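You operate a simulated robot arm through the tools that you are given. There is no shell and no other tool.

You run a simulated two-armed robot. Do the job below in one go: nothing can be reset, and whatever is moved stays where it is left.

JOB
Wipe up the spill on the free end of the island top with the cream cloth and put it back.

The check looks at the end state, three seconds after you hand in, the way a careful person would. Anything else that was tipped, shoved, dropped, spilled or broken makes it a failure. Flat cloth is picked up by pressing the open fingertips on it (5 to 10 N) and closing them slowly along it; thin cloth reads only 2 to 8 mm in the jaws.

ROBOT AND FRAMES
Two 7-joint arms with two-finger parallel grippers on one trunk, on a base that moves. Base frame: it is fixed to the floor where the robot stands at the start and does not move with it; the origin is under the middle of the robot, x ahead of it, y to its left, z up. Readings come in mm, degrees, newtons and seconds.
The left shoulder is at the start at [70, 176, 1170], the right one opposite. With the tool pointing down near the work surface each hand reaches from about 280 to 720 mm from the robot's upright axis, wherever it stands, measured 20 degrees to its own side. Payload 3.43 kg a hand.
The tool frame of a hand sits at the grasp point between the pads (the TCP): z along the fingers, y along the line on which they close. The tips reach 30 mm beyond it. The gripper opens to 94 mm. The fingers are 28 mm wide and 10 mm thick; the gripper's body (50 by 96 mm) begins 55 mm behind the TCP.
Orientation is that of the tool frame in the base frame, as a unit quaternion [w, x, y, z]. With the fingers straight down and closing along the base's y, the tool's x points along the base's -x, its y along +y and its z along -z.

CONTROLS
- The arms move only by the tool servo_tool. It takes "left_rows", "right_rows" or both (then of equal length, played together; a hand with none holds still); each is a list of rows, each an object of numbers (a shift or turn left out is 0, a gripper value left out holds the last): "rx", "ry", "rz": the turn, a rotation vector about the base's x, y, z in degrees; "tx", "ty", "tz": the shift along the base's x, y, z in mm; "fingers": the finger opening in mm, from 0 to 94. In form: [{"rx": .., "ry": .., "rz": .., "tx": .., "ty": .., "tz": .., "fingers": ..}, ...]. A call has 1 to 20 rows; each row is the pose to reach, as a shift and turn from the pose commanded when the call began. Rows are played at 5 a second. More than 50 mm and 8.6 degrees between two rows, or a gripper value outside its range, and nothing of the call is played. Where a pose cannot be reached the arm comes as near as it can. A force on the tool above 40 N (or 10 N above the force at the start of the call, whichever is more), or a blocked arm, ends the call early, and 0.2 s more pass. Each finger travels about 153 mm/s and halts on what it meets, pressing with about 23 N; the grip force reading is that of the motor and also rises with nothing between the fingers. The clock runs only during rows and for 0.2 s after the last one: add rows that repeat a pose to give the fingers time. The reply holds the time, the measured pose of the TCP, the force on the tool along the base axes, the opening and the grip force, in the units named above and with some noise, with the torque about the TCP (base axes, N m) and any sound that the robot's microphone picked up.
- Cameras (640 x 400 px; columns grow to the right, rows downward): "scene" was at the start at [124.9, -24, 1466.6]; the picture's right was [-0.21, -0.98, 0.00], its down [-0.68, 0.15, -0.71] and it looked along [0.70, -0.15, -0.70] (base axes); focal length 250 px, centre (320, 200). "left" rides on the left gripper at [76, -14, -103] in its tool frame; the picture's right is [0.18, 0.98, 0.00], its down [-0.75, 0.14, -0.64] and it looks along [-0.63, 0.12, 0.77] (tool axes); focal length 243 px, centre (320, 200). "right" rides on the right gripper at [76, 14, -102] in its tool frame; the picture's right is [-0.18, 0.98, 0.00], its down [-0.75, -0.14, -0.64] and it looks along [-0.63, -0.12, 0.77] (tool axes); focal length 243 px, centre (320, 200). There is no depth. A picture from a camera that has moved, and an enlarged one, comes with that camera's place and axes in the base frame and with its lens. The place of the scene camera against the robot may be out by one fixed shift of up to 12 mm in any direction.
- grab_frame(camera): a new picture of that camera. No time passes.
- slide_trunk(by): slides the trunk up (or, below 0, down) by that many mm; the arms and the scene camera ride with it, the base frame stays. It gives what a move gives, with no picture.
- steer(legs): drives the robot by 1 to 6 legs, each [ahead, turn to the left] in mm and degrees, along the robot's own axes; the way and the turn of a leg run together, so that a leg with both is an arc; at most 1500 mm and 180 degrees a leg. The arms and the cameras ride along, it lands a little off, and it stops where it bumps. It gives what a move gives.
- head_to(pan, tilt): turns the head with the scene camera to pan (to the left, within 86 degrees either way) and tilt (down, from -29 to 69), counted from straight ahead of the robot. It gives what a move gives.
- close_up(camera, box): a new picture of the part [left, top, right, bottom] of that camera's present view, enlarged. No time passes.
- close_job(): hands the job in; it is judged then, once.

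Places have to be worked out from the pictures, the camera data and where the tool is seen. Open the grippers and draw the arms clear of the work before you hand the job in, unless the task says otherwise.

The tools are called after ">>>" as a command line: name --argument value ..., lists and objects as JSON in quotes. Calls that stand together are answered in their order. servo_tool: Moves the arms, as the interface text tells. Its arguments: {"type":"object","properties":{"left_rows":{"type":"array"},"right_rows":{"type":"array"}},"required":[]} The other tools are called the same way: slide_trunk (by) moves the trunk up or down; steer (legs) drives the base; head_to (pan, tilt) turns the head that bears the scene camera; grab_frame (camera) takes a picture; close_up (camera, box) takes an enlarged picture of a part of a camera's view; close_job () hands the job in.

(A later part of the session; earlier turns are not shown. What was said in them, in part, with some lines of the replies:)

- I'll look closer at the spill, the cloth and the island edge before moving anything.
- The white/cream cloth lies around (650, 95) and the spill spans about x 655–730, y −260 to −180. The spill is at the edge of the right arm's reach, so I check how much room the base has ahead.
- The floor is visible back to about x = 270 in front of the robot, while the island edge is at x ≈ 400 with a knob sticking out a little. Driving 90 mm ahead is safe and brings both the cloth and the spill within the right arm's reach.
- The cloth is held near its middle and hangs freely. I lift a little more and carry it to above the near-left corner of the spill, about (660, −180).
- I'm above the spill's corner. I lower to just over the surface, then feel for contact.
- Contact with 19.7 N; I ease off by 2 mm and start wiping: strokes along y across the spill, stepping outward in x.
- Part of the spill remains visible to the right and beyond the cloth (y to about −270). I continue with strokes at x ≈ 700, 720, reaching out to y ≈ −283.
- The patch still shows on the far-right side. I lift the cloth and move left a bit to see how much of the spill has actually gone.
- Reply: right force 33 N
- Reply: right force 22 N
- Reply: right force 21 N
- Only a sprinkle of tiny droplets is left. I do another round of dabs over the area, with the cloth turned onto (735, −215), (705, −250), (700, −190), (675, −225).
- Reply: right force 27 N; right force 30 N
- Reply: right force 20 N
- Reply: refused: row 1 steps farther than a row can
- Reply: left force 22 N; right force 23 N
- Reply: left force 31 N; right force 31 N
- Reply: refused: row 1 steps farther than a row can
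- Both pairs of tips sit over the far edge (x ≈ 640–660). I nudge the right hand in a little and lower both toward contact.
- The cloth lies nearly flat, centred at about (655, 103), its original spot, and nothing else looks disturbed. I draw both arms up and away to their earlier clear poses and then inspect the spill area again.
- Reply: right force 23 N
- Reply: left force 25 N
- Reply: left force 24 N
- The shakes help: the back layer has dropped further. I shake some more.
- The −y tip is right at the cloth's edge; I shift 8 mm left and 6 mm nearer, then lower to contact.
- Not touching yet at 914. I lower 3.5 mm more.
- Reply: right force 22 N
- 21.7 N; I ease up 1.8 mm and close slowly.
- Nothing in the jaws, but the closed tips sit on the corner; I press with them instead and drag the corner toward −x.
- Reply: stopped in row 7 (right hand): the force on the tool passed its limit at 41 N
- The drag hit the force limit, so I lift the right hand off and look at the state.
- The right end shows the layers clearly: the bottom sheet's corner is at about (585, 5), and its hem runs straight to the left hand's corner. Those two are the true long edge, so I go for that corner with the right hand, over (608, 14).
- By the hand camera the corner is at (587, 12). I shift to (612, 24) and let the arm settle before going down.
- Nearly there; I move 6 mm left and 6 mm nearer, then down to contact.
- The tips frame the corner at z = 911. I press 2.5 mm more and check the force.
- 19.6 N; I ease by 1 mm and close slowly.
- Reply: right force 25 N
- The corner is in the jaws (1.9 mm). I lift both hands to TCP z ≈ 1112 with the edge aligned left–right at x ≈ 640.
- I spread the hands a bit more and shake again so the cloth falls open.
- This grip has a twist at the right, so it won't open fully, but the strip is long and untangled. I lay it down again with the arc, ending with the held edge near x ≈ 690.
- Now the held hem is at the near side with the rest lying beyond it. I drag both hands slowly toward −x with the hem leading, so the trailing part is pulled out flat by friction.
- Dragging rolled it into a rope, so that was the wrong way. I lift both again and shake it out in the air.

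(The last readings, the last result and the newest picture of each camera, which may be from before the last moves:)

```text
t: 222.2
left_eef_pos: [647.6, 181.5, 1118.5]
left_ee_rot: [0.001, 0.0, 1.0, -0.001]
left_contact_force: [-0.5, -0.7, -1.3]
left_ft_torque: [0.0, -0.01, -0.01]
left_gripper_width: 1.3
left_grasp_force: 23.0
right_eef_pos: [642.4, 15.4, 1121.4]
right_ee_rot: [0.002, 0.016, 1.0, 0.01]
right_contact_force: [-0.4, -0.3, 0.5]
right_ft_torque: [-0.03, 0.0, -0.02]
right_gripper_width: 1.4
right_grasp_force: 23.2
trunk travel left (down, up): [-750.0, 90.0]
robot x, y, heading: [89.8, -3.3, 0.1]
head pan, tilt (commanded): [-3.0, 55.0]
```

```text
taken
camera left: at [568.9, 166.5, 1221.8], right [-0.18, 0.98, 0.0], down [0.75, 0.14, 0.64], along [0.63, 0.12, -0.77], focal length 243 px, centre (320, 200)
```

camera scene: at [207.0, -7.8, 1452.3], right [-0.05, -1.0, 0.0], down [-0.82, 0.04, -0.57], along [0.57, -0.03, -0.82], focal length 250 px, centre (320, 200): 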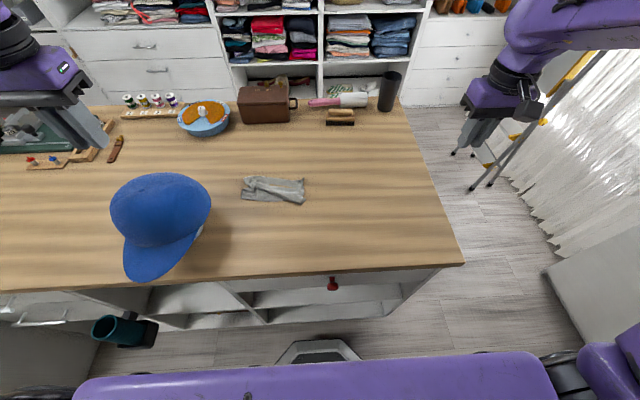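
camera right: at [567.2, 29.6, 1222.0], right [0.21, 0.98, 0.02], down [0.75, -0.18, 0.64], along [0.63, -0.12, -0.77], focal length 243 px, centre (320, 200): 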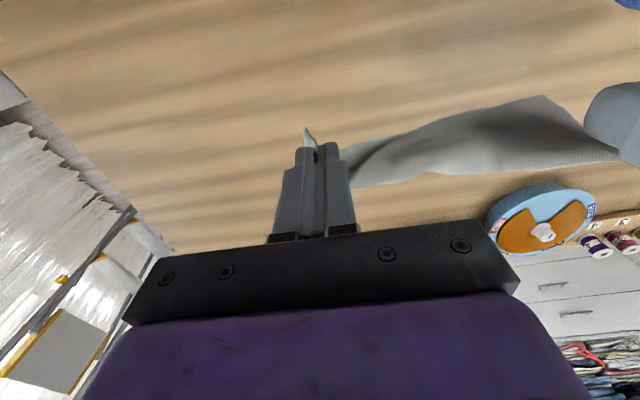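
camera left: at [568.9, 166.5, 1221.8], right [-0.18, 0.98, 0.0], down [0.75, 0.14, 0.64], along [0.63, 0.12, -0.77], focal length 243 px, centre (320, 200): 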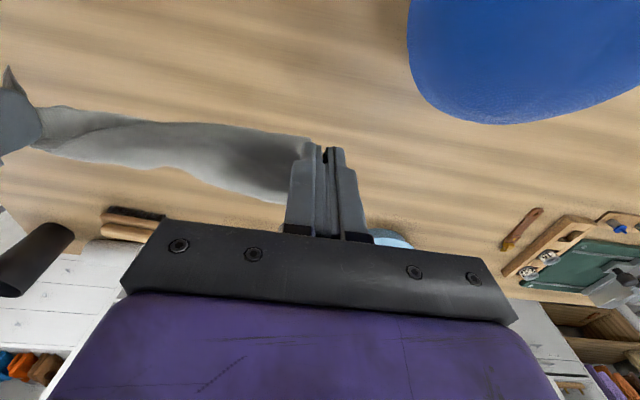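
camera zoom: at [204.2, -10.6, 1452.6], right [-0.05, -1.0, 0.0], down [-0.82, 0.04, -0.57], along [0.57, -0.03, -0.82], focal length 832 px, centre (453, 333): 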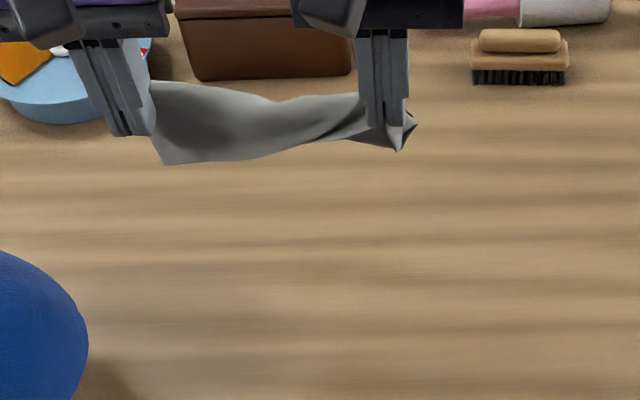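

I think the hands hold diagonally opposite corners. I spread them step by step to pull that diagonal straight, watching the tension.

>>> servo_tool --left_rows '[{"ty": 4}, {"ty": 8}, {"ty": 10}, {"ty": 10}]' --right_rows '[{"ty": -6}, {"ty": -12}, {"ty": -16}, {"ty": -16}]'

>>> close_up --camera "scene" --box '[210, 100, 350, 220]'

>>> grab_frame --camera "right"

```text
t: 223.2
left_eef_pos: [648.3, 190.2, 1116.8]
left_ee_rot: [0.0, 0.0, 1.0, -0.001]
left_contact_force: [-0.5, -2.4, 0.4]
left_ft_torque: [-0.01, 0.0, -0.05]
left_gripper_width: 1.5
left_grasp_force: 23.1
right_eef_pos: [643.2, 2.4, 1116.7]
right_ee_rot: [0.0, 0.012, 1.0, 0.005]
right_contact_force: [1.0, 1.3, 0.3]
right_ft_torque: [0.07, -0.03, 0.02]
right_gripper_width: 1.4
right_grasp_force: 23.2
trunk travel left (down, up): [-750.0, 90.0]
robot x, y, heading: [87.7, -0.1, -0.2]
head pan, tilt (commanded): [-3.0, 55.0]
```

```text
3.33 times, centred on (280, 160) of scene
camera zoom: at [206.9, -10.4, 1452.4], right [-0.05, -1.0, 0.0], down [-0.82, 0.04, -0.57], along [0.57, -0.03, -0.82], focal length 832 px, centre (453, 333)
```

zoom: 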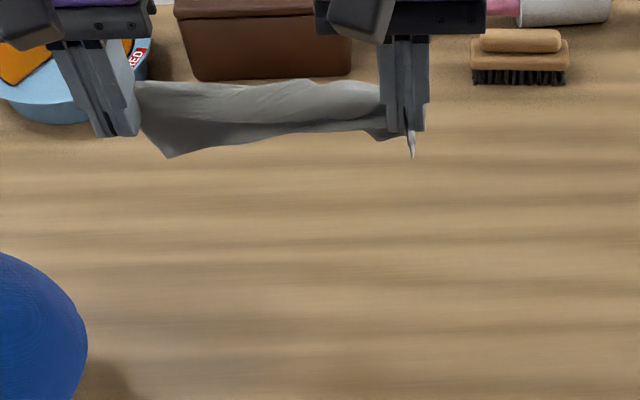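

```text
taken
camera right: at [567.7, 17.3, 1218.0], right [0.21, 0.98, 0.01], down [0.75, -0.17, 0.64], along [0.63, -0.13, -0.77], focal length 243 px, centre (320, 200)
```

right: 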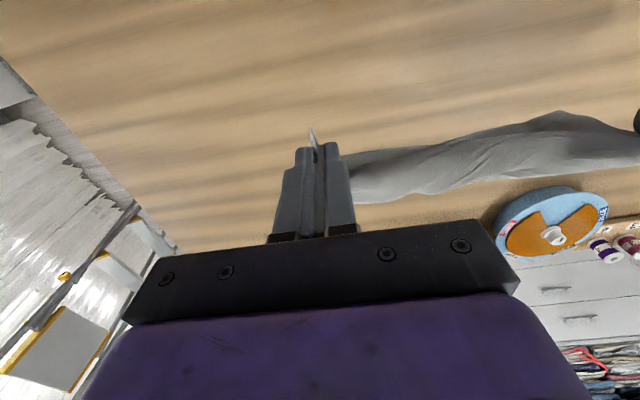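

They are opposite corners: it comes taut at 188 mm. So the line between the hands is the cloth's diagonal, and laid along y at x ≈ 656 it has the cloth's middle at its old place. I lower straight down there, keeping it just taut.

>>> servo_tool --left_rows '[{"tx": 5, "tz": -30}, {"tx": 8, "tz": -65}, {"tx": 8, "tz": -100}, {"tx": 8, "tz": -135}, {"tx": 8, "tz": -165}, {"tx": 8, "tz": -185}, {"tx": 8, "tz": -198}, {"tx": 8, "tz": -201}, {"tx": 8, "tz": -201}]' --right_rows '[{"tx": 6, "tz": -30}, {"tx": 12, "tz": -65}, {"tx": 12, "tz": -100}, {"tx": 12, "tz": -135}, {"tx": 12, "tz": -165}, {"tx": 12, "tz": -185}, {"tx": 12, "tz": -198}, {"tx": 12, "tz": -201}, {"tx": 12, "tz": -201}]'

>>> close_up --camera "scene" --box '[220, 130, 340, 230]'

>>> grab_frame --camera "right"

>>> grab_frame --camera "left"

```text
t: 225.2
left_eef_pos: [654.9, 191.2, 916.0]
left_ee_rot: [0.0, 0.0, 1.0, -0.001]
left_contact_force: [0.3, -1.6, 0.1]
left_ft_torque: [-0.04, -0.02, -0.01]
left_gripper_width: 1.6
left_grasp_force: 23.2
right_eef_pos: [655.8, 1.2, 915.9]
right_ee_rot: [0.0, 0.013, 1.0, 0.006]
right_contact_force: [-0.2, 1.5, 0.4]
right_ft_torque: [0.03, -0.01, 0.03]
right_gripper_width: 1.6
right_grasp_force: 23.0
trunk travel left (down, up): [-750.0, 90.0]
robot x, y, heading: [88.7, -1.3, -0.3]
head pan, tilt (commanded): [-3.0, 55.0]
```

```text
4.00 times, centred on (280, 180) of scene
camera zoom: at [207.1, -10.3, 1452.3], right [-0.05, -1.0, 0.0], down [-0.82, 0.04, -0.57], along [0.57, -0.03, -0.82], focal length 999 px, centre (480, 280)
```

zoom: 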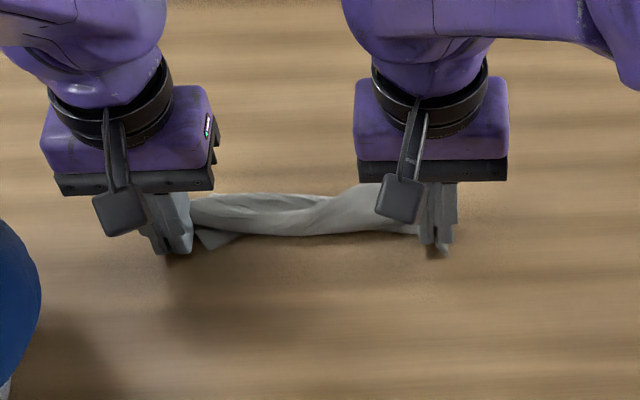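

```text
taken
camera right: at [580.0, 17.5, 1016.8], right [0.21, 0.98, 0.01], down [0.75, -0.17, 0.64], along [0.63, -0.13, -0.77], focal length 243 px, centre (320, 200)
```

right: 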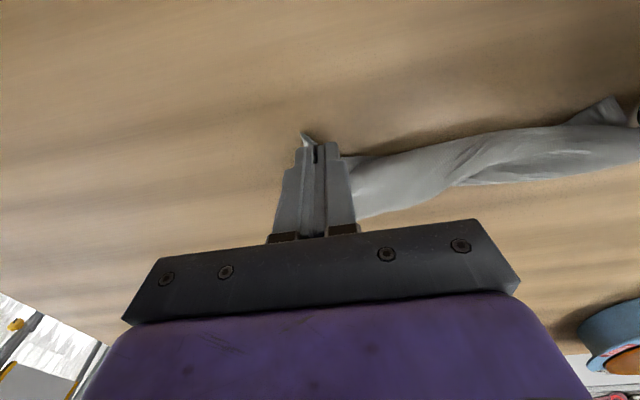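

```text
taken
camera left: at [579.0, 175.8, 1019.9], right [-0.18, 0.98, 0.0], down [0.75, 0.14, 0.64], along [0.63, 0.12, -0.77], focal length 243 px, centre (320, 200)
```

left: 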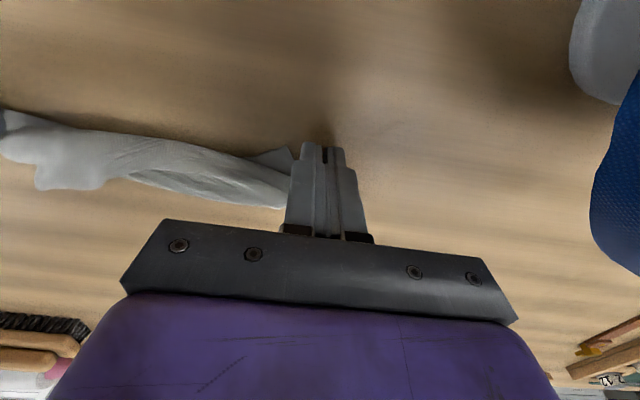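

It lies as a loose roll along its diagonal. I release both hands; then I'll turn the right gripper 90° and use its opening fingers to spread the roll sideways.

>>> servo_tool --left_rows '[{"ty": -1, "fingers": 4}, {"ty": -1, "fingers": 8}, {"ty": -1, "fingers": 12}, {"ty": -1, "fingers": 12}, {"ty": -1, "tz": 10}, {"ty": -1, "tz": 35}, {"ty": -1, "tz": 75}, {"ty": -1, "tz": 120}, {"ty": -1, "tz": 165}, {"ty": -1, "tz": 200}, {"tx": -15, "ty": 30, "tz": 230}, {"tx": -35, "ty": 60, "tz": 255}, {"tx": -65, "ty": 90, "tz": 280}, {"tx": -100, "ty": 115, "tz": 300}, {"tx": -130, "ty": 135, "tz": 300}, {"tx": -130, "ty": 135, "tz": 300}]' --right_rows '[{"ty": 1, "fingers": 4}, {"ty": 1, "fingers": 8}, {"ty": 1, "fingers": 12}, {"ty": 1, "fingers": 12}, {"ty": 1, "tz": 10}, {"ty": 1, "tz": 35}, {"ty": 1, "tz": 75}, {"ty": 1, "tz": 110}, {"ty": 1, "tz": 110}, {"ty": 1, "tz": 110}, {"ty": -30, "tz": 110}, {"ty": -60, "tz": 110}, {"ty": -90, "tz": 110}, {"ty": -120, "tz": 110}, {"ty": -150, "tz": 110}, {"ty": -150, "tz": 110}]'

>>> close_up --camera "scene" --box '[235, 150, 331, 214]'

```text
t: 228.6
left_eef_pos: [524.9, 329.1, 1215.4]
left_ee_rot: [0.001, -0.001, 1.0, -0.002]
left_contact_force: [1.1, -0.4, -1.0]
left_ft_torque: [-0.03, 0.0, -0.01]
left_gripper_width: 11.8
left_grasp_force: 0.1
right_eef_pos: [655.2, -144.5, 1025.1]
right_ee_rot: [0.0, 0.013, 1.0, 0.003]
right_contact_force: [0.4, 0.1, -0.5]
right_ft_torque: [-0.02, 0.02, 0.01]
right_gripper_width: 12.0
right_grasp_force: 0.1
trunk travel left (down, up): [-750.0, 90.0]
robot x, y, heading: [88.7, -1.7, 0.1]
head pan, tilt (commanded): [-3.0, 55.0]
```

```text
6.25 times, centred on (283, 182) of scene
camera zoom: at [207.3, -6.3, 1452.3], right [-0.05, -1.0, 0.0], down [-0.82, 0.04, -0.57], along [0.57, -0.03, -0.82], focal length 1561 px, centre (551, 312)
```

zoom: 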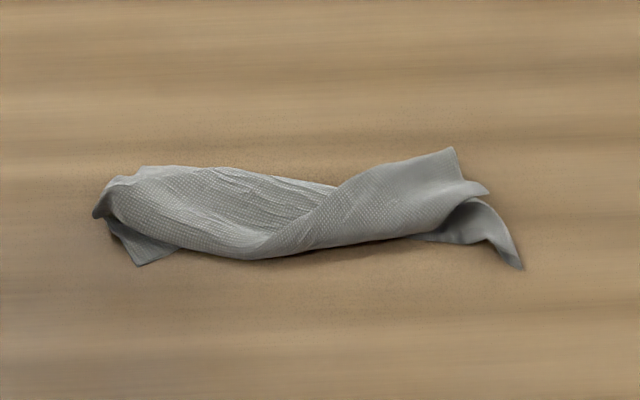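

The roll's top flap has a free corner at the far right, about (700, 14). I take that flap with the right hand at about (678, 22) and will fold it over toward the robot.

>>> servo_tool --right_rows '[{"tx": 6, "ty": 40, "fingers": 20}, {"tx": 12, "ty": 80}, {"tx": 18, "ty": 120}, {"tx": 23, "ty": 155}, {"tx": 23, "ty": 168}, {"tx": 23, "ty": 168, "tz": -30}, {"tx": 23, "ty": 168, "tz": -60}, {"tx": 23, "ty": 168, "tz": -75}, {"tx": 23, "ty": 168, "tz": -75}]'

>>> grab_frame --camera "right"

>>> close_up --camera "scene" --box '[235, 140, 331, 214]'

```text
t: 230.6
left_eef_pos: [525.6, 323.5, 1216.1]
left_ee_rot: [0.0, -0.001, 1.0, 0.0]
left_contact_force: [-0.2, -0.4, -0.2]
left_ft_torque: [-0.02, 0.01, 0.01]
left_gripper_width: 11.7
left_grasp_force: 0.1
right_eef_pos: [677.4, 20.5, 949.9]
right_ee_rot: [0.0, 0.012, 1.0, 0.005]
right_contact_force: [0.0, 0.5, 0.4]
right_ft_torque: [-0.04, 0.01, 0.01]
right_gripper_width: 20.2
right_grasp_force: 0.0
trunk travel left (down, up): [-750.0, 90.0]
robot x, y, heading: [85.6, -0.8, -0.3]
head pan, tilt (commanded): [-3.0, 55.0]
```

```text
taken
camera right: at [602.8, 34.9, 1051.3], right [0.21, 0.98, 0.01], down [0.75, -0.17, 0.64], along [0.63, -0.13, -0.77], focal length 243 px, centre (320, 200)
```

right: 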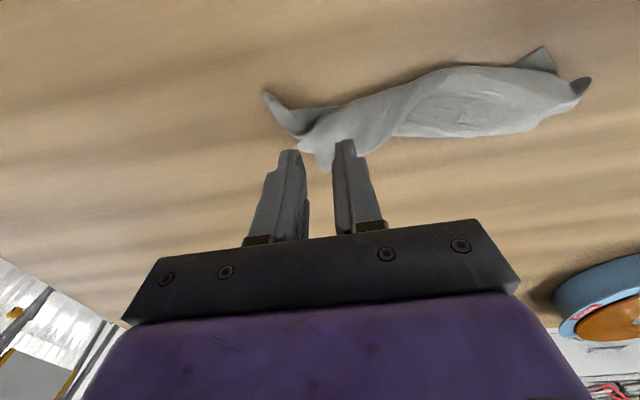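

```text
5.41 times, centred on (283, 177) of scene
camera zoom: at [207.1, -10.4, 1452.3], right [-0.05, -1.0, 0.0], down [-0.82, 0.04, -0.57], along [0.57, -0.03, -0.82], focal length 1350 px, centre (520, 324)
```

zoom: 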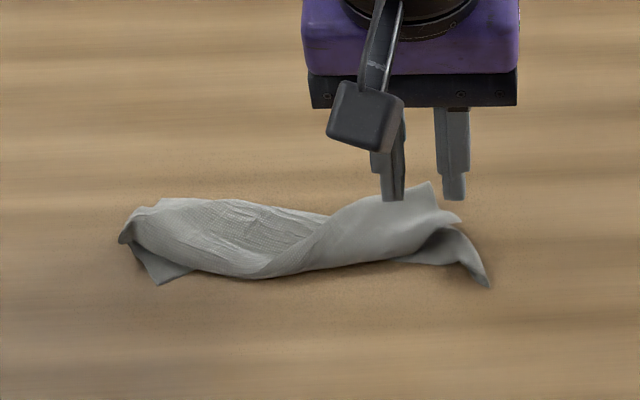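

The flap's corner is at (704, 18) by the hand camera. I shift to (682, 30) and lower slowly toward contact.

>>> servo_tool --right_rows '[{"tx": 5, "ty": 9}, {"tx": 5, "ty": 9, "tz": -12}, {"tx": 5, "ty": 9, "tz": -22}, {"tx": 5, "ty": 9, "tz": -28}, {"tx": 5, "ty": 9, "tz": -32}, {"tx": 5, "ty": 9, "tz": -32}]'

```text
t: 232.0
left_eef_pos: [524.9, 325.5, 1214.5]
left_ee_rot: [0.001, 0.001, 1.0, 0.0]
left_contact_force: [-0.2, -0.3, 0.9]
left_ft_torque: [0.01, 0.0, 0.01]
left_gripper_width: 12.1
left_grasp_force: 0.1
right_eef_pos: [683.8, 29.6, 918.9]
right_ee_rot: [0.0, 0.011, 1.0, 0.006]
right_contact_force: [0.1, 1.0, 1.4]
right_ft_torque: [0.03, 0.01, -0.03]
right_gripper_width: 19.9
right_grasp_force: 0.2
trunk travel left (down, up): [-750.0, 90.0]
robot x, y, heading: [90.2, 1.8, -0.2]
head pan, tilt (commanded): [-3.0, 55.0]
```

Slight touch (1.4 N) at 919. I go 3 mm further.

>>> servo_tool --right_rows '[{"tz": -1.5}, {"tz": -3}, {"tz": -3}]'

```text
t: 232.8
left_eef_pos: [526.1, 323.9, 1215.6]
left_ee_rot: [0.0, 0.0, 1.0, 0.0]
left_contact_force: [0.6, -0.2, 0.1]
left_ft_torque: [0.0, 0.01, 0.0]
left_gripper_width: 11.9
left_grasp_force: 0.0
right_eef_pos: [683.0, 28.5, 916.3]
right_ee_rot: [0.001, 0.013, 1.0, 0.005]
right_contact_force: [0.4, 0.5, 1.6]
right_ft_torque: [0.03, -0.01, 0.02]
right_gripper_width: 20.0
right_grasp_force: 0.0
trunk travel left (down, up): [-750.0, 90.0]
robot x, y, heading: [91.2, -2.9, -0.1]
head pan, tilt (commanded): [-3.0, 55.0]
```

Still only 1.6 N at 916. Another 2.5 mm.

>>> servo_tool --right_rows '[{"tz": -1.5}, {"tz": -2.5}, {"tz": -2.5}]'

```text
t: 233.6
left_eef_pos: [525.0, 325.4, 1216.6]
left_ee_rot: [0.0, 0.0, 1.0, 0.001]
left_contact_force: [-0.3, 0.1, 0.5]
left_ft_torque: [0.01, 0.03, 0.02]
left_gripper_width: 11.8
left_grasp_force: 0.0
right_eef_pos: [683.7, 30.1, 912.8]
right_ee_rot: [0.001, 0.012, 1.0, 0.006]
right_contact_force: [0.4, 0.4, 3.9]
right_ft_torque: [-0.01, 0.05, -0.01]
right_gripper_width: 20.0
right_grasp_force: 0.1
trunk travel left (down, up): [-750.0, 90.0]
robot x, y, heading: [87.1, -3.0, -0.1]
head pan, tilt (commanded): [-3.0, 55.0]
```

3.9 N at 912.8. I press 0.6 mm more (about 6 N) and close slowly, to catch just the top layer.

>>> servo_tool --right_rows '[{"tz": -0.6}, {"tz": -0.6, "fingers": 17}, {"tz": -0.6, "fingers": 14}, {"tz": -0.6, "fingers": 11}, {"tz": -0.6, "fingers": 8}, {"tz": -0.6, "fingers": 5}, {"tz": -0.6, "fingers": 2}, {"tz": -0.6, "fingers": 0}, {"tz": -0.6, "fingers": 0}, {"tz": -0.6, "fingers": 0}]'

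>>> close_up --camera "right" --box '[200, 60, 440, 210]'

```text
t: 235.8
left_eef_pos: [524.6, 324.5, 1216.1]
left_ee_rot: [0.001, 0.0, 1.0, 0.0]
left_contact_force: [0.0, 0.5, 0.5]
left_ft_torque: [-0.04, 0.02, -0.01]
left_gripper_width: 11.8
left_grasp_force: 0.1
right_eef_pos: [684.1, 28.9, 912.1]
right_ee_rot: [0.001, 0.012, 1.0, 0.005]
right_contact_force: [-0.1, 0.1, 5.3]
right_ft_torque: [-0.03, 0.04, 0.01]
right_gripper_width: 2.3
right_grasp_force: 22.8
trunk travel left (down, up): [-750.0, 90.0]
robot x, y, heading: [89.1, -4.8, -0.0]
head pan, tilt (commanded): [-3.0, 55.0]
```

```text
2.67 times, centred on (320, 135) of right
camera zoom: at [607.8, 43.9, 1014.1], right [0.21, 0.98, 0.01], down [0.75, -0.17, 0.64], along [0.63, -0.13, -0.77], focal length 647 px, centre (320, 373)
```

zoom: 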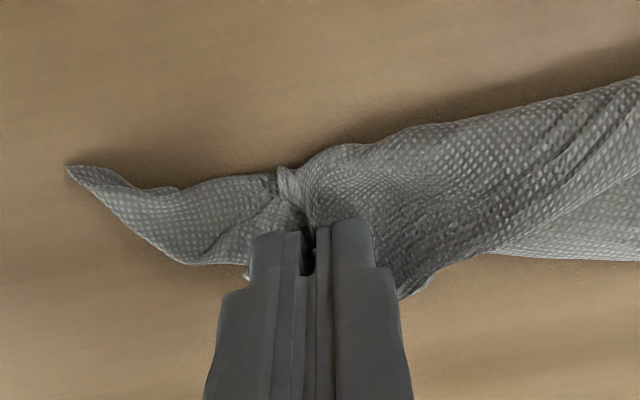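

The flap is gripped (2.3 mm). I bring the left hand with closed tips down on the left part of the roll, near (662, 145), to pin it.

>>> servo_tool --left_rows '[{"tx": 20, "ty": -25, "fingers": 0}, {"tx": 45, "ty": -55}, {"tx": 70, "ty": -85}, {"tx": 95, "ty": -115}, {"tx": 118, "ty": -145, "tz": -25}, {"tx": 137, "ty": -170, "tz": -60}, {"tx": 137, "ty": -180, "tz": -105}, {"tx": 137, "ty": -180, "tz": -150}, {"tx": 137, "ty": -180, "tz": -195}, {"tx": 137, "ty": -180, "tz": -235}, {"tx": 137, "ty": -180, "tz": -265}, {"tx": 137, "ty": -180, "tz": -285}, {"tx": 137, "ty": -180, "tz": -294}, {"tx": 137, "ty": -180, "tz": -298}, {"tx": 137, "ty": -180, "tz": -298}]'

>>> close_up --camera "scene" --box '[225, 130, 335, 220]'

```text
t: 239.0
left_eef_pos: [663.5, 144.7, 917.6]
left_ee_rot: [0.001, 0.0, 1.0, 0.0]
left_contact_force: [0.0, 0.1, 0.0]
left_ft_torque: [0.01, -0.01, -0.03]
left_gripper_width: 0.1
left_grasp_force: 23.4
right_eef_pos: [683.4, 28.8, 912.9]
right_ee_rot: [0.001, 0.012, 1.0, 0.005]
right_contact_force: [1.0, -0.4, 5.5]
right_ft_torque: [-0.01, 0.08, 0.0]
right_gripper_width: 2.2
right_grasp_force: 22.8
trunk travel left (down, up): [-750.0, 90.0]
robot x, y, heading: [91.5, 1.4, -0.3]
head pan, tilt (commanded): [-3.0, 55.0]
```

```text
4.44 times, centred on (280, 175) of scene
camera zoom: at [206.3, -10.5, 1452.4], right [-0.05, -1.0, 0.0], down [-0.82, 0.04, -0.57], along [0.57, -0.03, -0.82], focal length 1110 px, centre (498, 311)
```

zoom: 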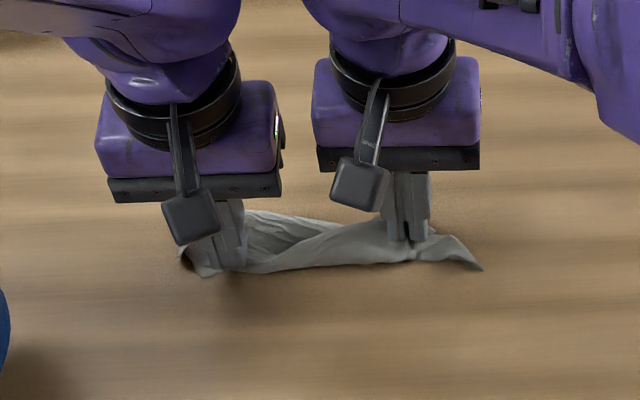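

Left tips hover just above the roll. I press the pin down 5 mm, then lift the right flap and carry it toward the robot over the roll.

>>> servo_tool --left_rows '[{"tz": -3}, {"tz": -5.5}, {"tz": -5.5}, {"tz": -5.5}, {"tz": -5.5}, {"tz": -5.5}, {"tz": -5.5}, {"tz": -5.5}, {"tz": -5.5}]' --right_rows '[{"tz": 0}, {"tz": 0}, {"tz": 15}, {"tx": -5, "tz": 32}, {"tx": -15, "tz": 48}, {"tx": -28, "tz": 58}, {"tx": -42, "tz": 62}, {"tx": -42, "tz": 62}, {"tx": -42, "tz": 62}]'

>>> close_up --camera "scene" --box '[225, 130, 335, 220]'

>>> grab_frame --camera "right"

```text
t: 241.0
left_eef_pos: [662.4, 144.2, 913.8]
left_ee_rot: [-0.001, 0.0, 1.0, 0.0]
left_contact_force: [-0.3, -0.4, 2.0]
left_ft_torque: [-0.01, -0.01, 0.01]
left_gripper_width: 0.1
left_grasp_force: 23.1
right_eef_pos: [642.6, 22.7, 972.3]
right_ee_rot: [-0.003, 0.02, 1.0, 0.011]
right_contact_force: [0.4, 0.8, 0.2]
right_ft_torque: [0.02, 0.0, -0.05]
right_gripper_width: 2.1
right_grasp_force: 23.0
trunk travel left (down, up): [-750.0, 90.0]
robot x, y, heading: [91.8, -0.8, -0.1]
head pan, tilt (commanded): [-3.0, 55.0]
```

```text
4.44 times, centred on (280, 175) of scene
camera zoom: at [206.9, -10.4, 1452.4], right [-0.05, -1.0, 0.0], down [-0.82, 0.04, -0.57], along [0.57, -0.03, -0.82], focal length 1110 px, centre (498, 311)
```

zoom: 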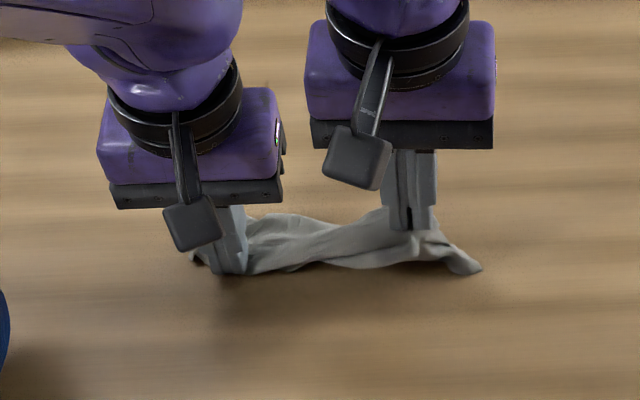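

```text
taken
camera right: at [569.5, 38.2, 1074.8], right [0.22, 0.97, 0.02], down [0.75, -0.18, 0.63], along [0.62, -0.13, -0.77], focal length 243 px, centre (320, 200)
```

right: 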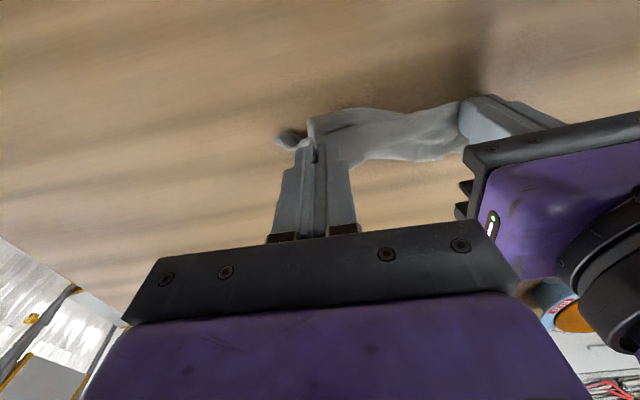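

The flap is coming up. I press the pin a little more and carry the flap on toward x ≈ 560, then set it down.

>>> servo_tool --left_rows '[{"tz": -2}, {"tz": -2}, {"tz": -2}, {"tz": -2}, {"tz": -2}, {"tz": -2}, {"tz": -2}, {"tz": -2}, {"tz": -2}, {"tz": -2}]' --right_rows '[{"tx": -12, "tz": 3}, {"tx": -26, "tz": 3}, {"tx": -40, "tz": 0}, {"tx": -54, "tz": -8}, {"tx": -66, "tz": -20}, {"tx": -76, "tz": -34}, {"tx": -84, "tz": -48}, {"tx": -88, "tz": -56}, {"tx": -88, "tz": -58}, {"tx": -88, "tz": -58}]'

>>> close_up --camera "scene" --box '[225, 130, 335, 220]'

>>> grab_frame --camera "right"

```text
t: 242.2
left_eef_pos: [662.2, 144.5, 911.4]
left_ee_rot: [0.001, 0.002, 1.0, 0.001]
left_contact_force: [-3.1, -0.6, 7.7]
left_ft_torque: [-0.04, 0.11, -0.02]
left_gripper_width: 0.1
left_grasp_force: 23.0
right_eef_pos: [563.2, 20.7, 912.0]
right_ee_rot: [-0.066, 0.033, 0.997, 0.017]
right_contact_force: [-1.1, 2.5, 6.8]
right_ft_torque: [0.1, 0.0, -0.04]
right_gripper_width: 2.2
right_grasp_force: 23.1
trunk travel left (down, up): [-750.0, 90.0]
robot x, y, heading: [86.1, -1.4, 0.1]
head pan, tilt (commanded): [-3.0, 55.0]
stopped in row 5 (right hand): the arm was blocked; the commanded pose is now the measured one
```

```text
4.44 times, centred on (280, 175) of scene
camera zoom: at [205.5, -10.6, 1452.5], right [-0.05, -1.0, 0.0], down [-0.82, 0.04, -0.57], along [0.57, -0.03, -0.82], focal length 1110 px, centre (498, 311)
```

zoom: 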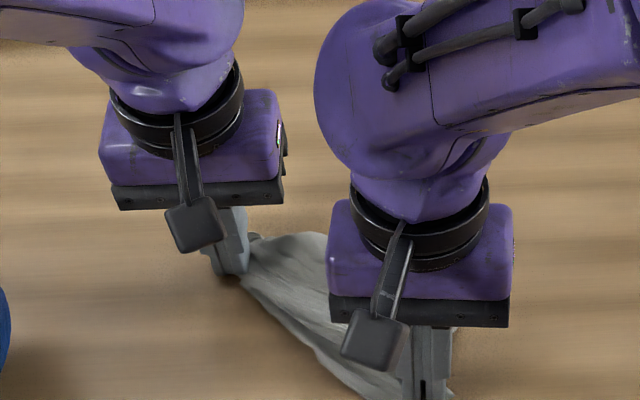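

```text
taken
camera right: at [501.7, 34.3, 1023.0], right [0.25, 0.97, 0.01], down [0.82, -0.21, 0.53], along [0.52, -0.13, -0.85], focal length 243 px, centre (320, 200)
```

right: 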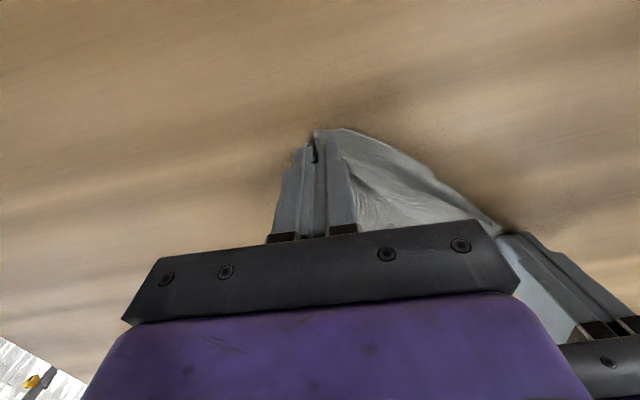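

The flap has opened out widely toward (563, 20); the arm stopped there at its limit. I open the right gripper, lift off and bring the hand back upright, away to the right.

>>> servo_tool --right_rows '[{"fingers": 5}, {"fingers": 10}, {"fingers": 16}, {"fingers": 16}, {"tz": 10}, {"tz": 25}, {"tz": 45, "rx": -0.5, "ry": -2, "rz": 1}, {"tx": 8, "ty": -10, "tz": 70, "rx": -1, "ry": -4, "rz": 2}, {"tx": 16, "ty": -30, "tz": 95, "rx": -1.5, "ry": -6, "rz": 3}, {"tx": 25, "ty": -60, "tz": 110, "rx": -1.9, "ry": -7.6, "rz": 3.8}, {"tx": 30, "ty": -100, "tz": 110, "rx": -1.9, "ry": -7.6, "rz": 3.8}, {"tx": 35, "ty": -145, "tz": 110, "rx": -1.9, "ry": -7.6, "rz": 3.8}, {"tx": 35, "ty": -190, "tz": 110, "rx": -1.9, "ry": -7.6, "rz": 3.8}, {"tx": 35, "ty": -190, "tz": 110, "rx": -1.9, "ry": -7.6, "rz": 3.8}]'

>>> close_up --camera "scene" --box '[225, 140, 335, 240]'

>>> grab_frame --camera "scene"

```text
t: 245.2
left_eef_pos: [662.7, 144.4, 912.4]
left_ee_rot: [0.001, 0.0, 1.0, 0.0]
left_contact_force: [0.7, 0.0, 14.4]
left_ft_torque: [-0.11, -0.02, 0.0]
left_gripper_width: 0.0
left_grasp_force: 23.3
right_eef_pos: [596.5, -169.5, 1021.7]
right_ee_rot: [0.004, -0.003, 1.0, -0.003]
right_contact_force: [0.0, -0.3, 0.0]
right_ft_torque: [-0.01, -0.01, 0.0]
right_gripper_width: 16.0
right_grasp_force: 0.1
trunk travel left (down, up): [-750.0, 90.0]
robot x, y, heading: [92.4, -3.1, 0.3]
head pan, tilt (commanded): [-3.0, 55.0]
```

```text
4.00 times, centred on (280, 190) of scene
camera zoom: at [204.8, -10.0, 1452.6], right [-0.05, -1.0, 0.0], down [-0.82, 0.04, -0.57], along [0.57, -0.03, -0.82], focal length 999 px, centre (480, 240)
```

zoom: 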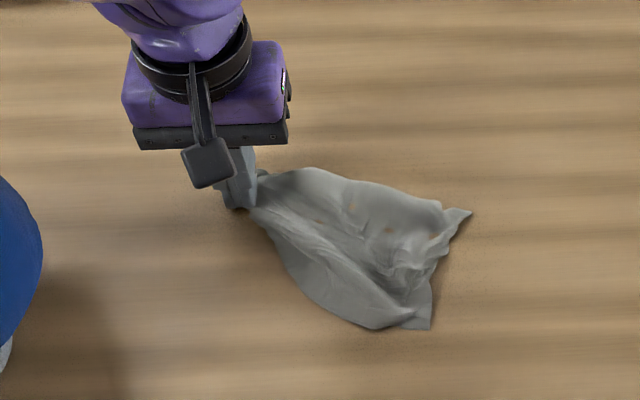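

```text
taken
camera scene: at [204.8, -10.0, 1452.6], right [-0.05, -1.0, 0.0], down [-0.82, 0.04, -0.57], along [0.57, -0.03, -0.82], focal length 250 px, centre (320, 200)
```

scene: 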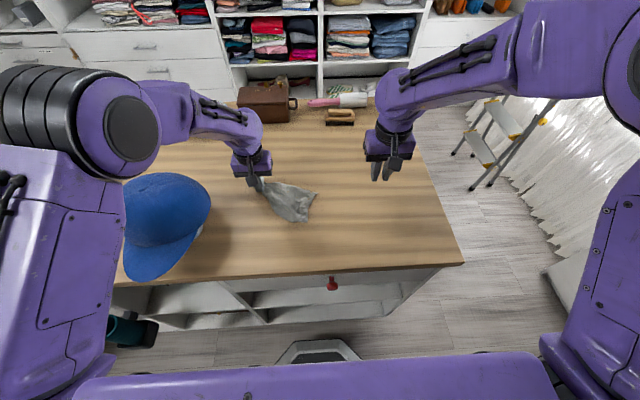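

The right half has fanned out well; only the left end is still gathered under the left hand. I lift the left hand and look at that end.

>>> servo_tool --left_rows '[{"tz": 10}, {"tz": 35}, {"tx": 5, "ty": 10, "tz": 70}, {"tx": 10, "ty": 35, "tz": 110}, {"tx": 10, "ty": 60, "tz": 150}, {"tx": 10, "ty": 85, "tz": 180}, {"tx": 10, "ty": 85, "tz": 180}]'

>>> close_up --camera "scene" --box '[235, 150, 331, 224]'

>>> grab_frame --camera "left"

```text
t: 246.8
left_eef_pos: [674.7, 229.8, 1090.3]
left_ee_rot: [-0.001, 0.0, 1.0, 0.0]
left_contact_force: [0.5, -1.2, -0.3]
left_ft_torque: [0.01, 0.01, 0.01]
left_gripper_width: 0.0
left_grasp_force: 23.2
right_eef_pos: [597.7, -169.0, 1021.0]
right_ee_rot: [0.001, -0.003, 1.0, -0.003]
right_contact_force: [-0.6, 0.2, 0.5]
right_ft_torque: [0.01, 0.03, 0.02]
right_gripper_width: 16.1
right_grasp_force: 0.1
trunk travel left (down, up): [-750.0, 90.0]
robot x, y, heading: [91.1, 0.8, -0.1]
head pan, tilt (commanded): [-3.0, 55.0]
```

```text
5.41 times, centred on (283, 187) of scene
camera zoom: at [207.8, -10.6, 1452.3], right [-0.05, -1.0, 0.0], down [-0.82, 0.04, -0.57], along [0.57, -0.03, -0.82], focal length 1350 px, centre (520, 270)
```

zoom: 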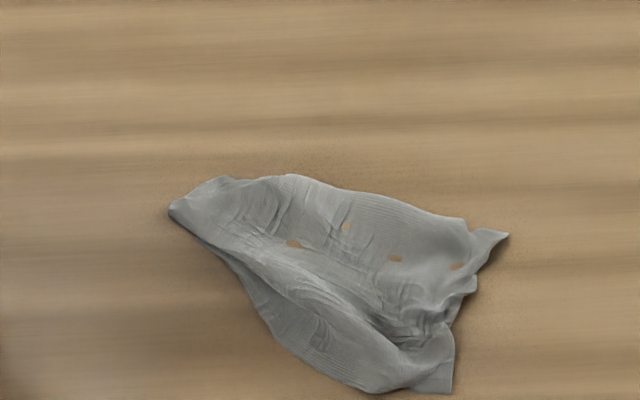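

```text
taken
camera left: at [596.7, 215.4, 1194.6], right [-0.18, 0.98, 0.0], down [0.75, 0.14, 0.64], along [0.63, 0.12, -0.77], focal length 243 px, centre (320, 200)
```

left: 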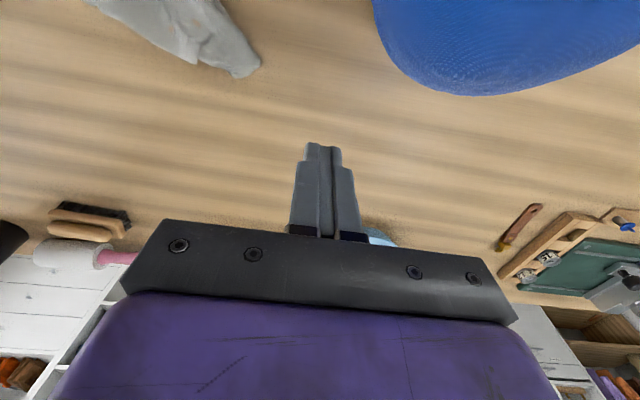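

The cloth is now a fairly flat fan, about 175 × 130 mm, but centred near (608, 56), i.e. 48 mm short in x and 44 mm too far right. I take it at its far-left part, near (664, 112), with the left hand to draw it back to its place.

>>> servo_tool --left_rows '[{"tx": -4, "ty": -40, "fingers": 24}, {"tx": -8, "ty": -80}, {"tx": -11, "ty": -118}, {"tx": -11, "ty": -118, "tz": -45}, {"tx": -11, "ty": -118, "tz": -90}, {"tx": -11, "ty": -118, "tz": -130}, {"tx": -11, "ty": -118, "tz": -155}, {"tx": -11, "ty": -118, "tz": -163}, {"tx": -11, "ty": -118, "tz": -163}]'

>>> grab_frame --camera "left"

>>> close_up --camera "scene" --box '[235, 140, 331, 224]'

```text
t: 248.8
left_eef_pos: [661.6, 111.7, 926.1]
left_ee_rot: [-0.001, 0.001, 1.0, 0.0]
left_contact_force: [-0.6, -0.1, -0.4]
left_ft_torque: [-0.04, 0.01, 0.03]
left_gripper_width: 23.7
left_grasp_force: 0.0
right_eef_pos: [597.7, -168.1, 1020.3]
right_ee_rot: [0.002, -0.003, 1.0, -0.004]
right_contact_force: [0.3, 0.0, -0.5]
right_ft_torque: [-0.03, 0.0, 0.0]
right_gripper_width: 16.0
right_grasp_force: 0.0
trunk travel left (down, up): [-750.0, 90.0]
robot x, y, heading: [93.4, -4.2, 0.0]
head pan, tilt (commanded): [-3.0, 55.0]
```

```text
taken
camera left: at [584.8, 97.5, 1030.5], right [-0.18, 0.98, 0.0], down [0.75, 0.14, 0.64], along [0.63, 0.12, -0.77], focal length 243 px, centre (320, 200)
```

left: 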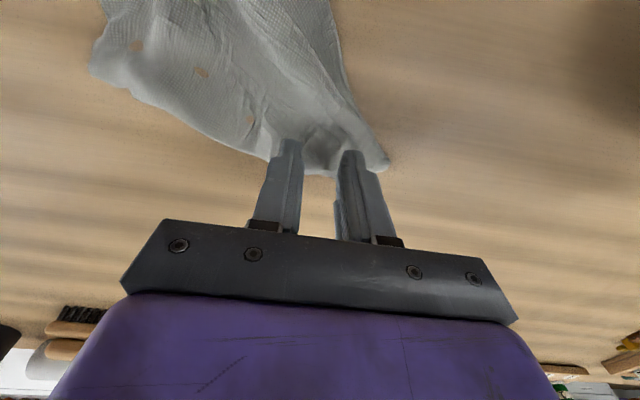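

```text
4.76 times, centred on (283, 182) of scene
camera zoom: at [207.2, -10.4, 1452.3], right [-0.05, -1.0, 0.0], down [-0.82, 0.04, -0.57], along [0.57, -0.03, -0.82], focal length 1189 px, centre (496, 286)
```

zoom: 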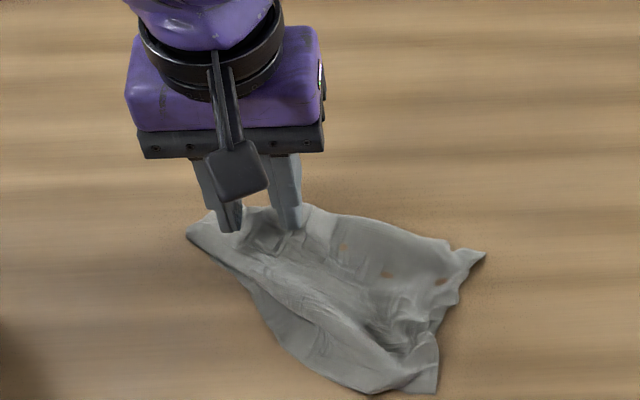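

Both tips are over the far-left part of the cloth. I lower to contact.

>>> servo_tool --left_rows '[{"tz": -5}, {"tz": -9}, {"tz": -12}, {"tz": -14}, {"tz": -14}]'

```text
t: 250.0
left_eef_pos: [661.8, 110.0, 912.4]
left_ee_rot: [0.0, 0.001, 1.0, 0.0]
left_contact_force: [0.1, 0.7, 0.7]
left_ft_torque: [0.01, 0.01, -0.04]
left_gripper_width: 24.1
left_grasp_force: 0.0
right_eef_pos: [596.6, -167.6, 1021.0]
right_ee_rot: [0.002, -0.004, 1.0, -0.004]
right_contact_force: [0.3, -0.1, 0.3]
right_ft_torque: [-0.03, 0.02, 0.0]
right_gripper_width: 15.9
right_grasp_force: 0.1
trunk travel left (down, up): [-750.0, 90.0]
robot x, y, heading: [88.1, 0.5, -0.2]
head pan, tilt (commanded): [-3.0, 55.0]
```

Barely touching at 912.4. I press 2 mm more.

>>> servo_tool --left_rows '[{"tz": -1}, {"tz": -2}, {"tz": -2}]'

```text
t: 250.8
left_eef_pos: [662.3, 112.1, 911.9]
left_ee_rot: [0.0, -0.001, 1.0, 0.0]
left_contact_force: [-0.5, 0.0, 4.4]
left_ft_torque: [-0.04, -0.02, -0.01]
left_gripper_width: 23.9
left_grasp_force: 0.0
right_eef_pos: [596.8, -168.1, 1021.0]
right_ee_rot: [0.002, -0.003, 1.0, -0.004]
right_contact_force: [-0.1, -0.7, 0.4]
right_ft_torque: [-0.01, 0.01, 0.02]
right_gripper_width: 16.0
right_grasp_force: 0.0
trunk travel left (down, up): [-750.0, 90.0]
robot x, y, heading: [88.9, 0.0, 0.3]
head pan, tilt (commanded): [-3.0, 55.0]
```

4.4 N; I press 1 mm further and close slowly.

>>> servo_tool --left_rows '[{"tz": -0.8}, {"tz": -0.8, "fingers": 21}, {"tz": -0.8, "fingers": 18}, {"tz": -0.8, "fingers": 15}, {"tz": -0.8, "fingers": 12}, {"tz": -0.8, "fingers": 9}, {"tz": -0.8, "fingers": 6}, {"tz": -0.8, "fingers": 3}, {"tz": -0.8, "fingers": 0}, {"tz": -0.8, "fingers": 0}, {"tz": -0.8, "fingers": 0}]'

>>> grab_frame --camera "left"

```text
t: 253.2
left_eef_pos: [661.2, 111.0, 912.5]
left_ee_rot: [0.001, 0.0, 1.0, 0.0]
left_contact_force: [1.1, -0.6, 14.9]
left_ft_torque: [0.0, -0.02, 0.0]
left_gripper_width: 1.5
left_grasp_force: 23.1
right_eef_pos: [594.9, -168.9, 1020.4]
right_ee_rot: [0.002, -0.003, 1.0, -0.004]
right_contact_force: [-0.4, -0.2, 1.3]
right_ft_torque: [-0.01, 0.01, -0.02]
right_gripper_width: 16.0
right_grasp_force: 0.1
trunk travel left (down, up): [-750.0, 90.0]
robot x, y, heading: [91.7, -4.0, 0.0]
head pan, tilt (commanded): [-3.0, 55.0]
```

```text
taken
camera left: at [584.0, 97.0, 1015.8], right [-0.18, 0.98, 0.0], down [0.75, 0.14, 0.64], along [0.63, 0.12, -0.77], focal length 243 px, centre (320, 200)
```

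left: 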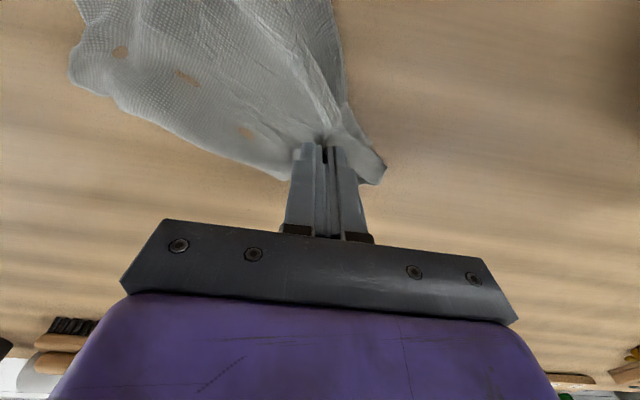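

Gripped (1.5 mm), and the rest lies nicely flat. I draw the cloth slowly by (+48, +44) mm with just a slight lift.

>>> servo_tool --left_rows '[{"tz": 5}, {"tx": 6, "ty": 6, "tz": 6}, {"tx": 12, "ty": 11, "tz": 6}, {"tx": 18, "ty": 17, "tz": 6}, {"tx": 24, "ty": 22, "tz": 6}, {"tx": 30, "ty": 28, "tz": 6}, {"tx": 36, "ty": 33, "tz": 6}, {"tx": 42, "ty": 39, "tz": 6}, {"tx": 48, "ty": 44, "tz": 6}, {"tx": 50, "ty": 46, "tz": 6}, {"tx": 50, "ty": 46, "tz": 6}]'

>>> close_up --camera "scene" --box '[225, 140, 335, 230]'

>>> grab_frame --camera "left"

```text
t: 255.6
left_eef_pos: [712.7, 157.0, 917.2]
left_ee_rot: [0.0, 0.0, 1.0, 0.001]
left_contact_force: [0.0, 0.1, 0.5]
left_ft_torque: [0.0, -0.01, -0.01]
left_gripper_width: 1.4
left_grasp_force: 23.3
right_eef_pos: [596.5, -168.0, 1019.5]
right_ee_rot: [0.002, -0.004, 1.0, -0.003]
right_contact_force: [0.2, 0.0, -0.2]
right_ft_torque: [0.0, 0.0, 0.02]
right_gripper_width: 16.2
right_grasp_force: 0.0
trunk travel left (down, up): [-750.0, 90.0]
robot x, y, heading: [88.9, 0.4, 0.0]
head pan, tilt (commanded): [-3.0, 55.0]
```

```text
4.44 times, centred on (280, 185) of scene
camera zoom: at [207.1, -10.4, 1452.3], right [-0.05, -1.0, 0.0], down [-0.82, 0.04, -0.57], along [0.57, -0.03, -0.82], focal length 1110 px, centre (498, 267)
```

zoom: 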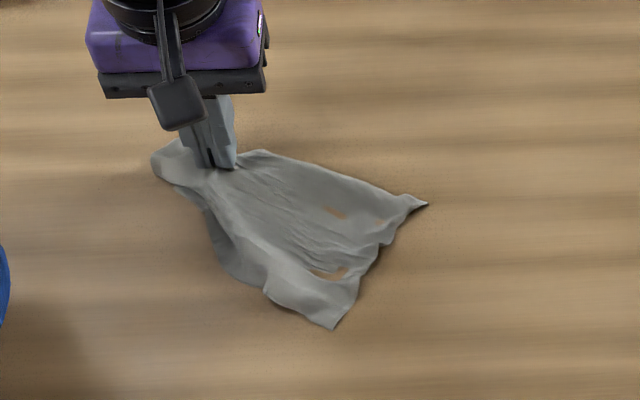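

```text
taken
camera left: at [634.9, 143.5, 1020.9], right [-0.18, 0.98, 0.0], down [0.75, 0.14, 0.64], along [0.63, 0.12, -0.77], focal length 243 px, centre (320, 200)
```

left: 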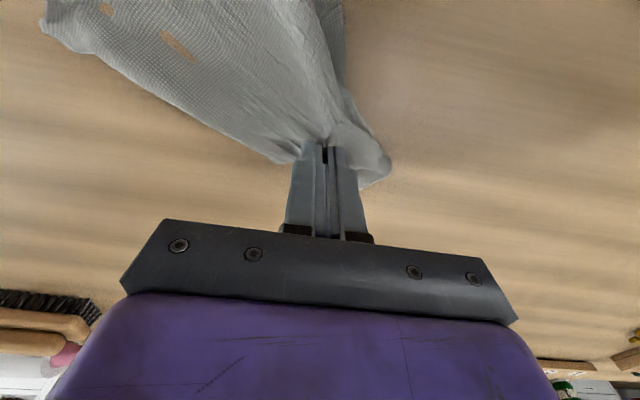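

It followed flat; its middle is now at about (653, 110), right at the original place (656, 100). I lower the left hand, open it slowly so the gather spreads, and lift straight off.

>>> servo_tool --left_rows '[{"tz": -3}, {"tz": -5}, {"tz": -5, "fingers": 4}, {"tz": -5, "fingers": 8}, {"tz": -5, "fingers": 12}, {"tz": -5, "fingers": 16}, {"tz": -5, "fingers": 20}, {"tz": -5, "fingers": 24}, {"tz": -5, "fingers": 24}, {"tz": 3}, {"tz": 15}, {"tz": 40}, {"tz": 80}, {"tz": 125}, {"tz": 170}, {"tz": 200}, {"tz": 200}]'

>>> close_up --camera "scene" --box '[225, 140, 335, 230]'

>>> grab_frame --camera "left"

```text
t: 259.2
left_eef_pos: [711.4, 155.2, 1117.4]
left_ee_rot: [-0.001, 0.0, 1.0, 0.001]
left_contact_force: [-0.2, -0.8, -0.9]
left_ft_torque: [0.0, -0.01, 0.02]
left_gripper_width: 24.3
left_grasp_force: 0.1
right_eef_pos: [598.0, -169.4, 1020.5]
right_ee_rot: [0.002, -0.003, 1.0, -0.004]
right_contact_force: [-0.4, 0.8, -0.1]
right_ft_torque: [0.03, -0.01, -0.01]
right_gripper_width: 16.3
right_grasp_force: 0.1
trunk travel left (down, up): [-750.0, 90.0]
robot x, y, heading: [89.8, -1.9, -0.1]
head pan, tilt (commanded): [-3.0, 55.0]
```

```text
4.44 times, centred on (280, 185) of scene
camera zoom: at [207.6, -10.3, 1452.3], right [-0.05, -1.0, 0.0], down [-0.82, 0.04, -0.57], along [0.57, -0.03, -0.82], focal length 1110 px, centre (498, 267)
```

zoom: 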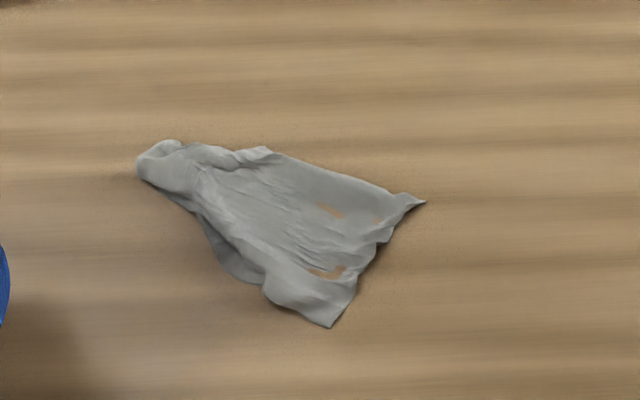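

```text
taken
camera left: at [635.3, 141.9, 1221.3], right [-0.18, 0.98, 0.0], down [0.75, 0.14, 0.64], along [0.63, 0.12, -0.77], focal length 243 px, centre (320, 200)
```

left: 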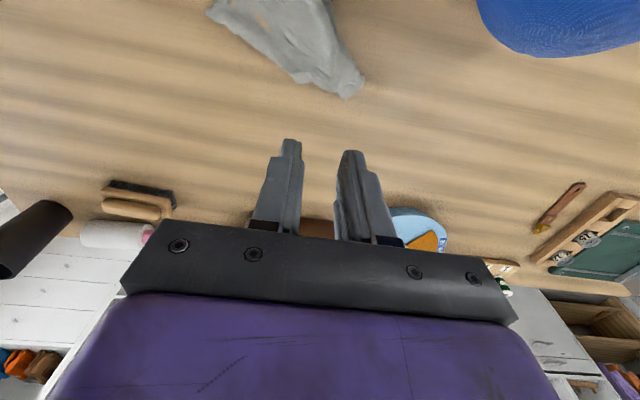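

The cloth now lies spread and nearly flat at its old place (about x 573–707, y 13–198). I open both grippers fully and draw both arms clear.

>>> servo_tool --left_rows '[{"tz": 25, "fingers": 60}, {"tz": 55, "fingers": 94}, {"tx": -20, "ty": 25, "tz": 80}, {"tx": -50, "ty": 55, "tz": 100}, {"tx": -85, "ty": 85, "tz": 100}, {"tx": -120, "ty": 115, "tz": 100}, {"tx": -155, "ty": 145, "tz": 100}, {"tx": -185, "ty": 170, "tz": 100}, {"tx": -185, "ty": 170, "tz": 100}]' --right_rows '[{"tz": 20, "fingers": 60}, {"ty": -20, "tz": 50, "fingers": 94}, {"ty": -50, "tz": 80}, {"ty": -85, "tz": 105}, {"ty": -120, "tz": 110}, {"ty": -155, "tz": 110}, {"tx": -5, "ty": -165, "tz": 110}, {"tx": -5, "ty": -165, "tz": 110}, {"tx": -5, "ty": -165, "tz": 110}]'

>>> grab_frame --camera "scene"

>>> close_up --camera "scene" --box '[340, 140, 436, 200]'

>>> close_up --camera "scene" --box '[225, 140, 345, 230]'

```text
t: 261.2
left_eef_pos: [526.3, 329.5, 1216.4]
left_ee_rot: [0.0, 0.0, 1.0, -0.002]
left_contact_force: [0.0, 0.6, 0.7]
left_ft_torque: [-0.02, -0.03, -0.03]
left_gripper_width: 94.0
left_grasp_force: 0.1
right_eef_pos: [592.8, -331.5, 1130.7]
right_ee_rot: [0.002, -0.004, 1.0, -0.005]
right_contact_force: [1.6, 0.3, 0.0]
right_ft_torque: [-0.04, 0.0, -0.01]
right_gripper_width: 94.0
right_grasp_force: 0.1
trunk travel left (down, up): [-750.0, 90.0]
robot x, y, heading: [87.1, 1.1, 0.1]
head pan, tilt (commanded): [-3.0, 55.0]
```

```text
taken
camera scene: at [207.6, -7.2, 1452.3], right [-0.05, -1.0, 0.0], down [-0.82, 0.04, -0.57], along [0.57, -0.03, -0.82], focal length 250 px, centre (320, 200)
```

scene: 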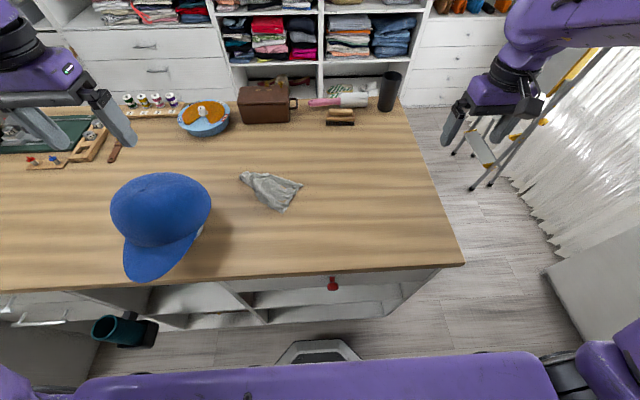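

```text
6.67 times, centred on (388, 170) of scene
camera zoom: at [207.6, -7.2, 1452.3], right [-0.05, -1.0, 0.0], down [-0.82, 0.04, -0.57], along [0.57, -0.03, -0.82], focal length 1665 px, centre (-133, 400)
```

zoom: 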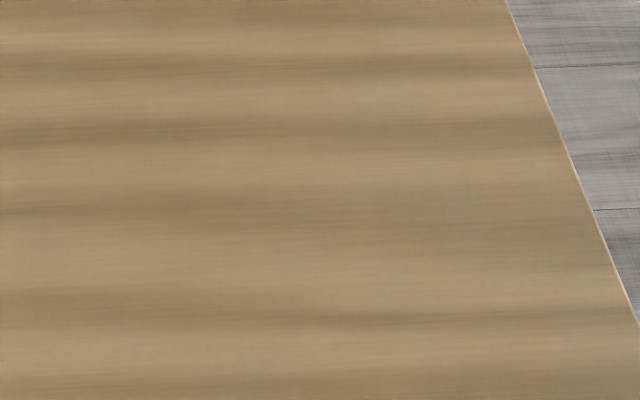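

```text
4.44 times, centred on (285, 185) of scene
camera zoom: at [207.6, -7.2, 1452.3], right [-0.05, -1.0, 0.0], down [-0.82, 0.04, -0.57], along [0.57, -0.03, -0.82], focal length 1110 px, centre (476, 267)
```

zoom: 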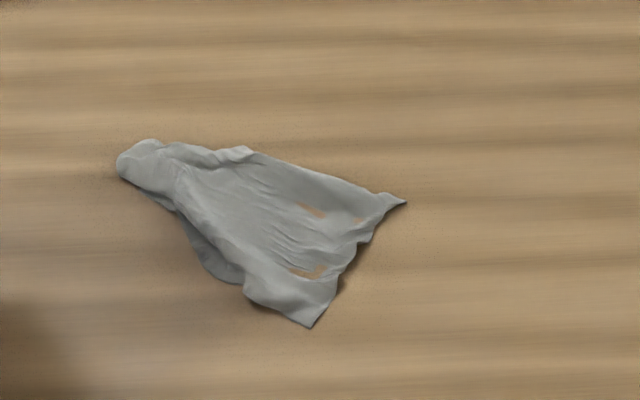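

The spill area is clean wood, the cloth is back at its place, hat and other items are where they were, grippers are open and both arms are clear. I hand the job in.

>>> close_job

```text
The job is handed in.
```

The spill on the free end of the island top is wiped up. In the final pictures that area is bare wood, with no film or droplets left.

The cream cloth is back where it was, with its middle about 8 mm off its original spot. It is not as neat as it started. It was a flat rectangle of about 200 × 150 mm; now it lies in a fan shape, spread at the right, gathered at the left, and partly folded. Several tries with both hands did not get it fully flat.

Nothing else on the island was moved, tipped or spilled as far as the pictures show. Both grippers are open and the arms are clear of the work. The robot now stands about 90 mm closer to the island than at the start.
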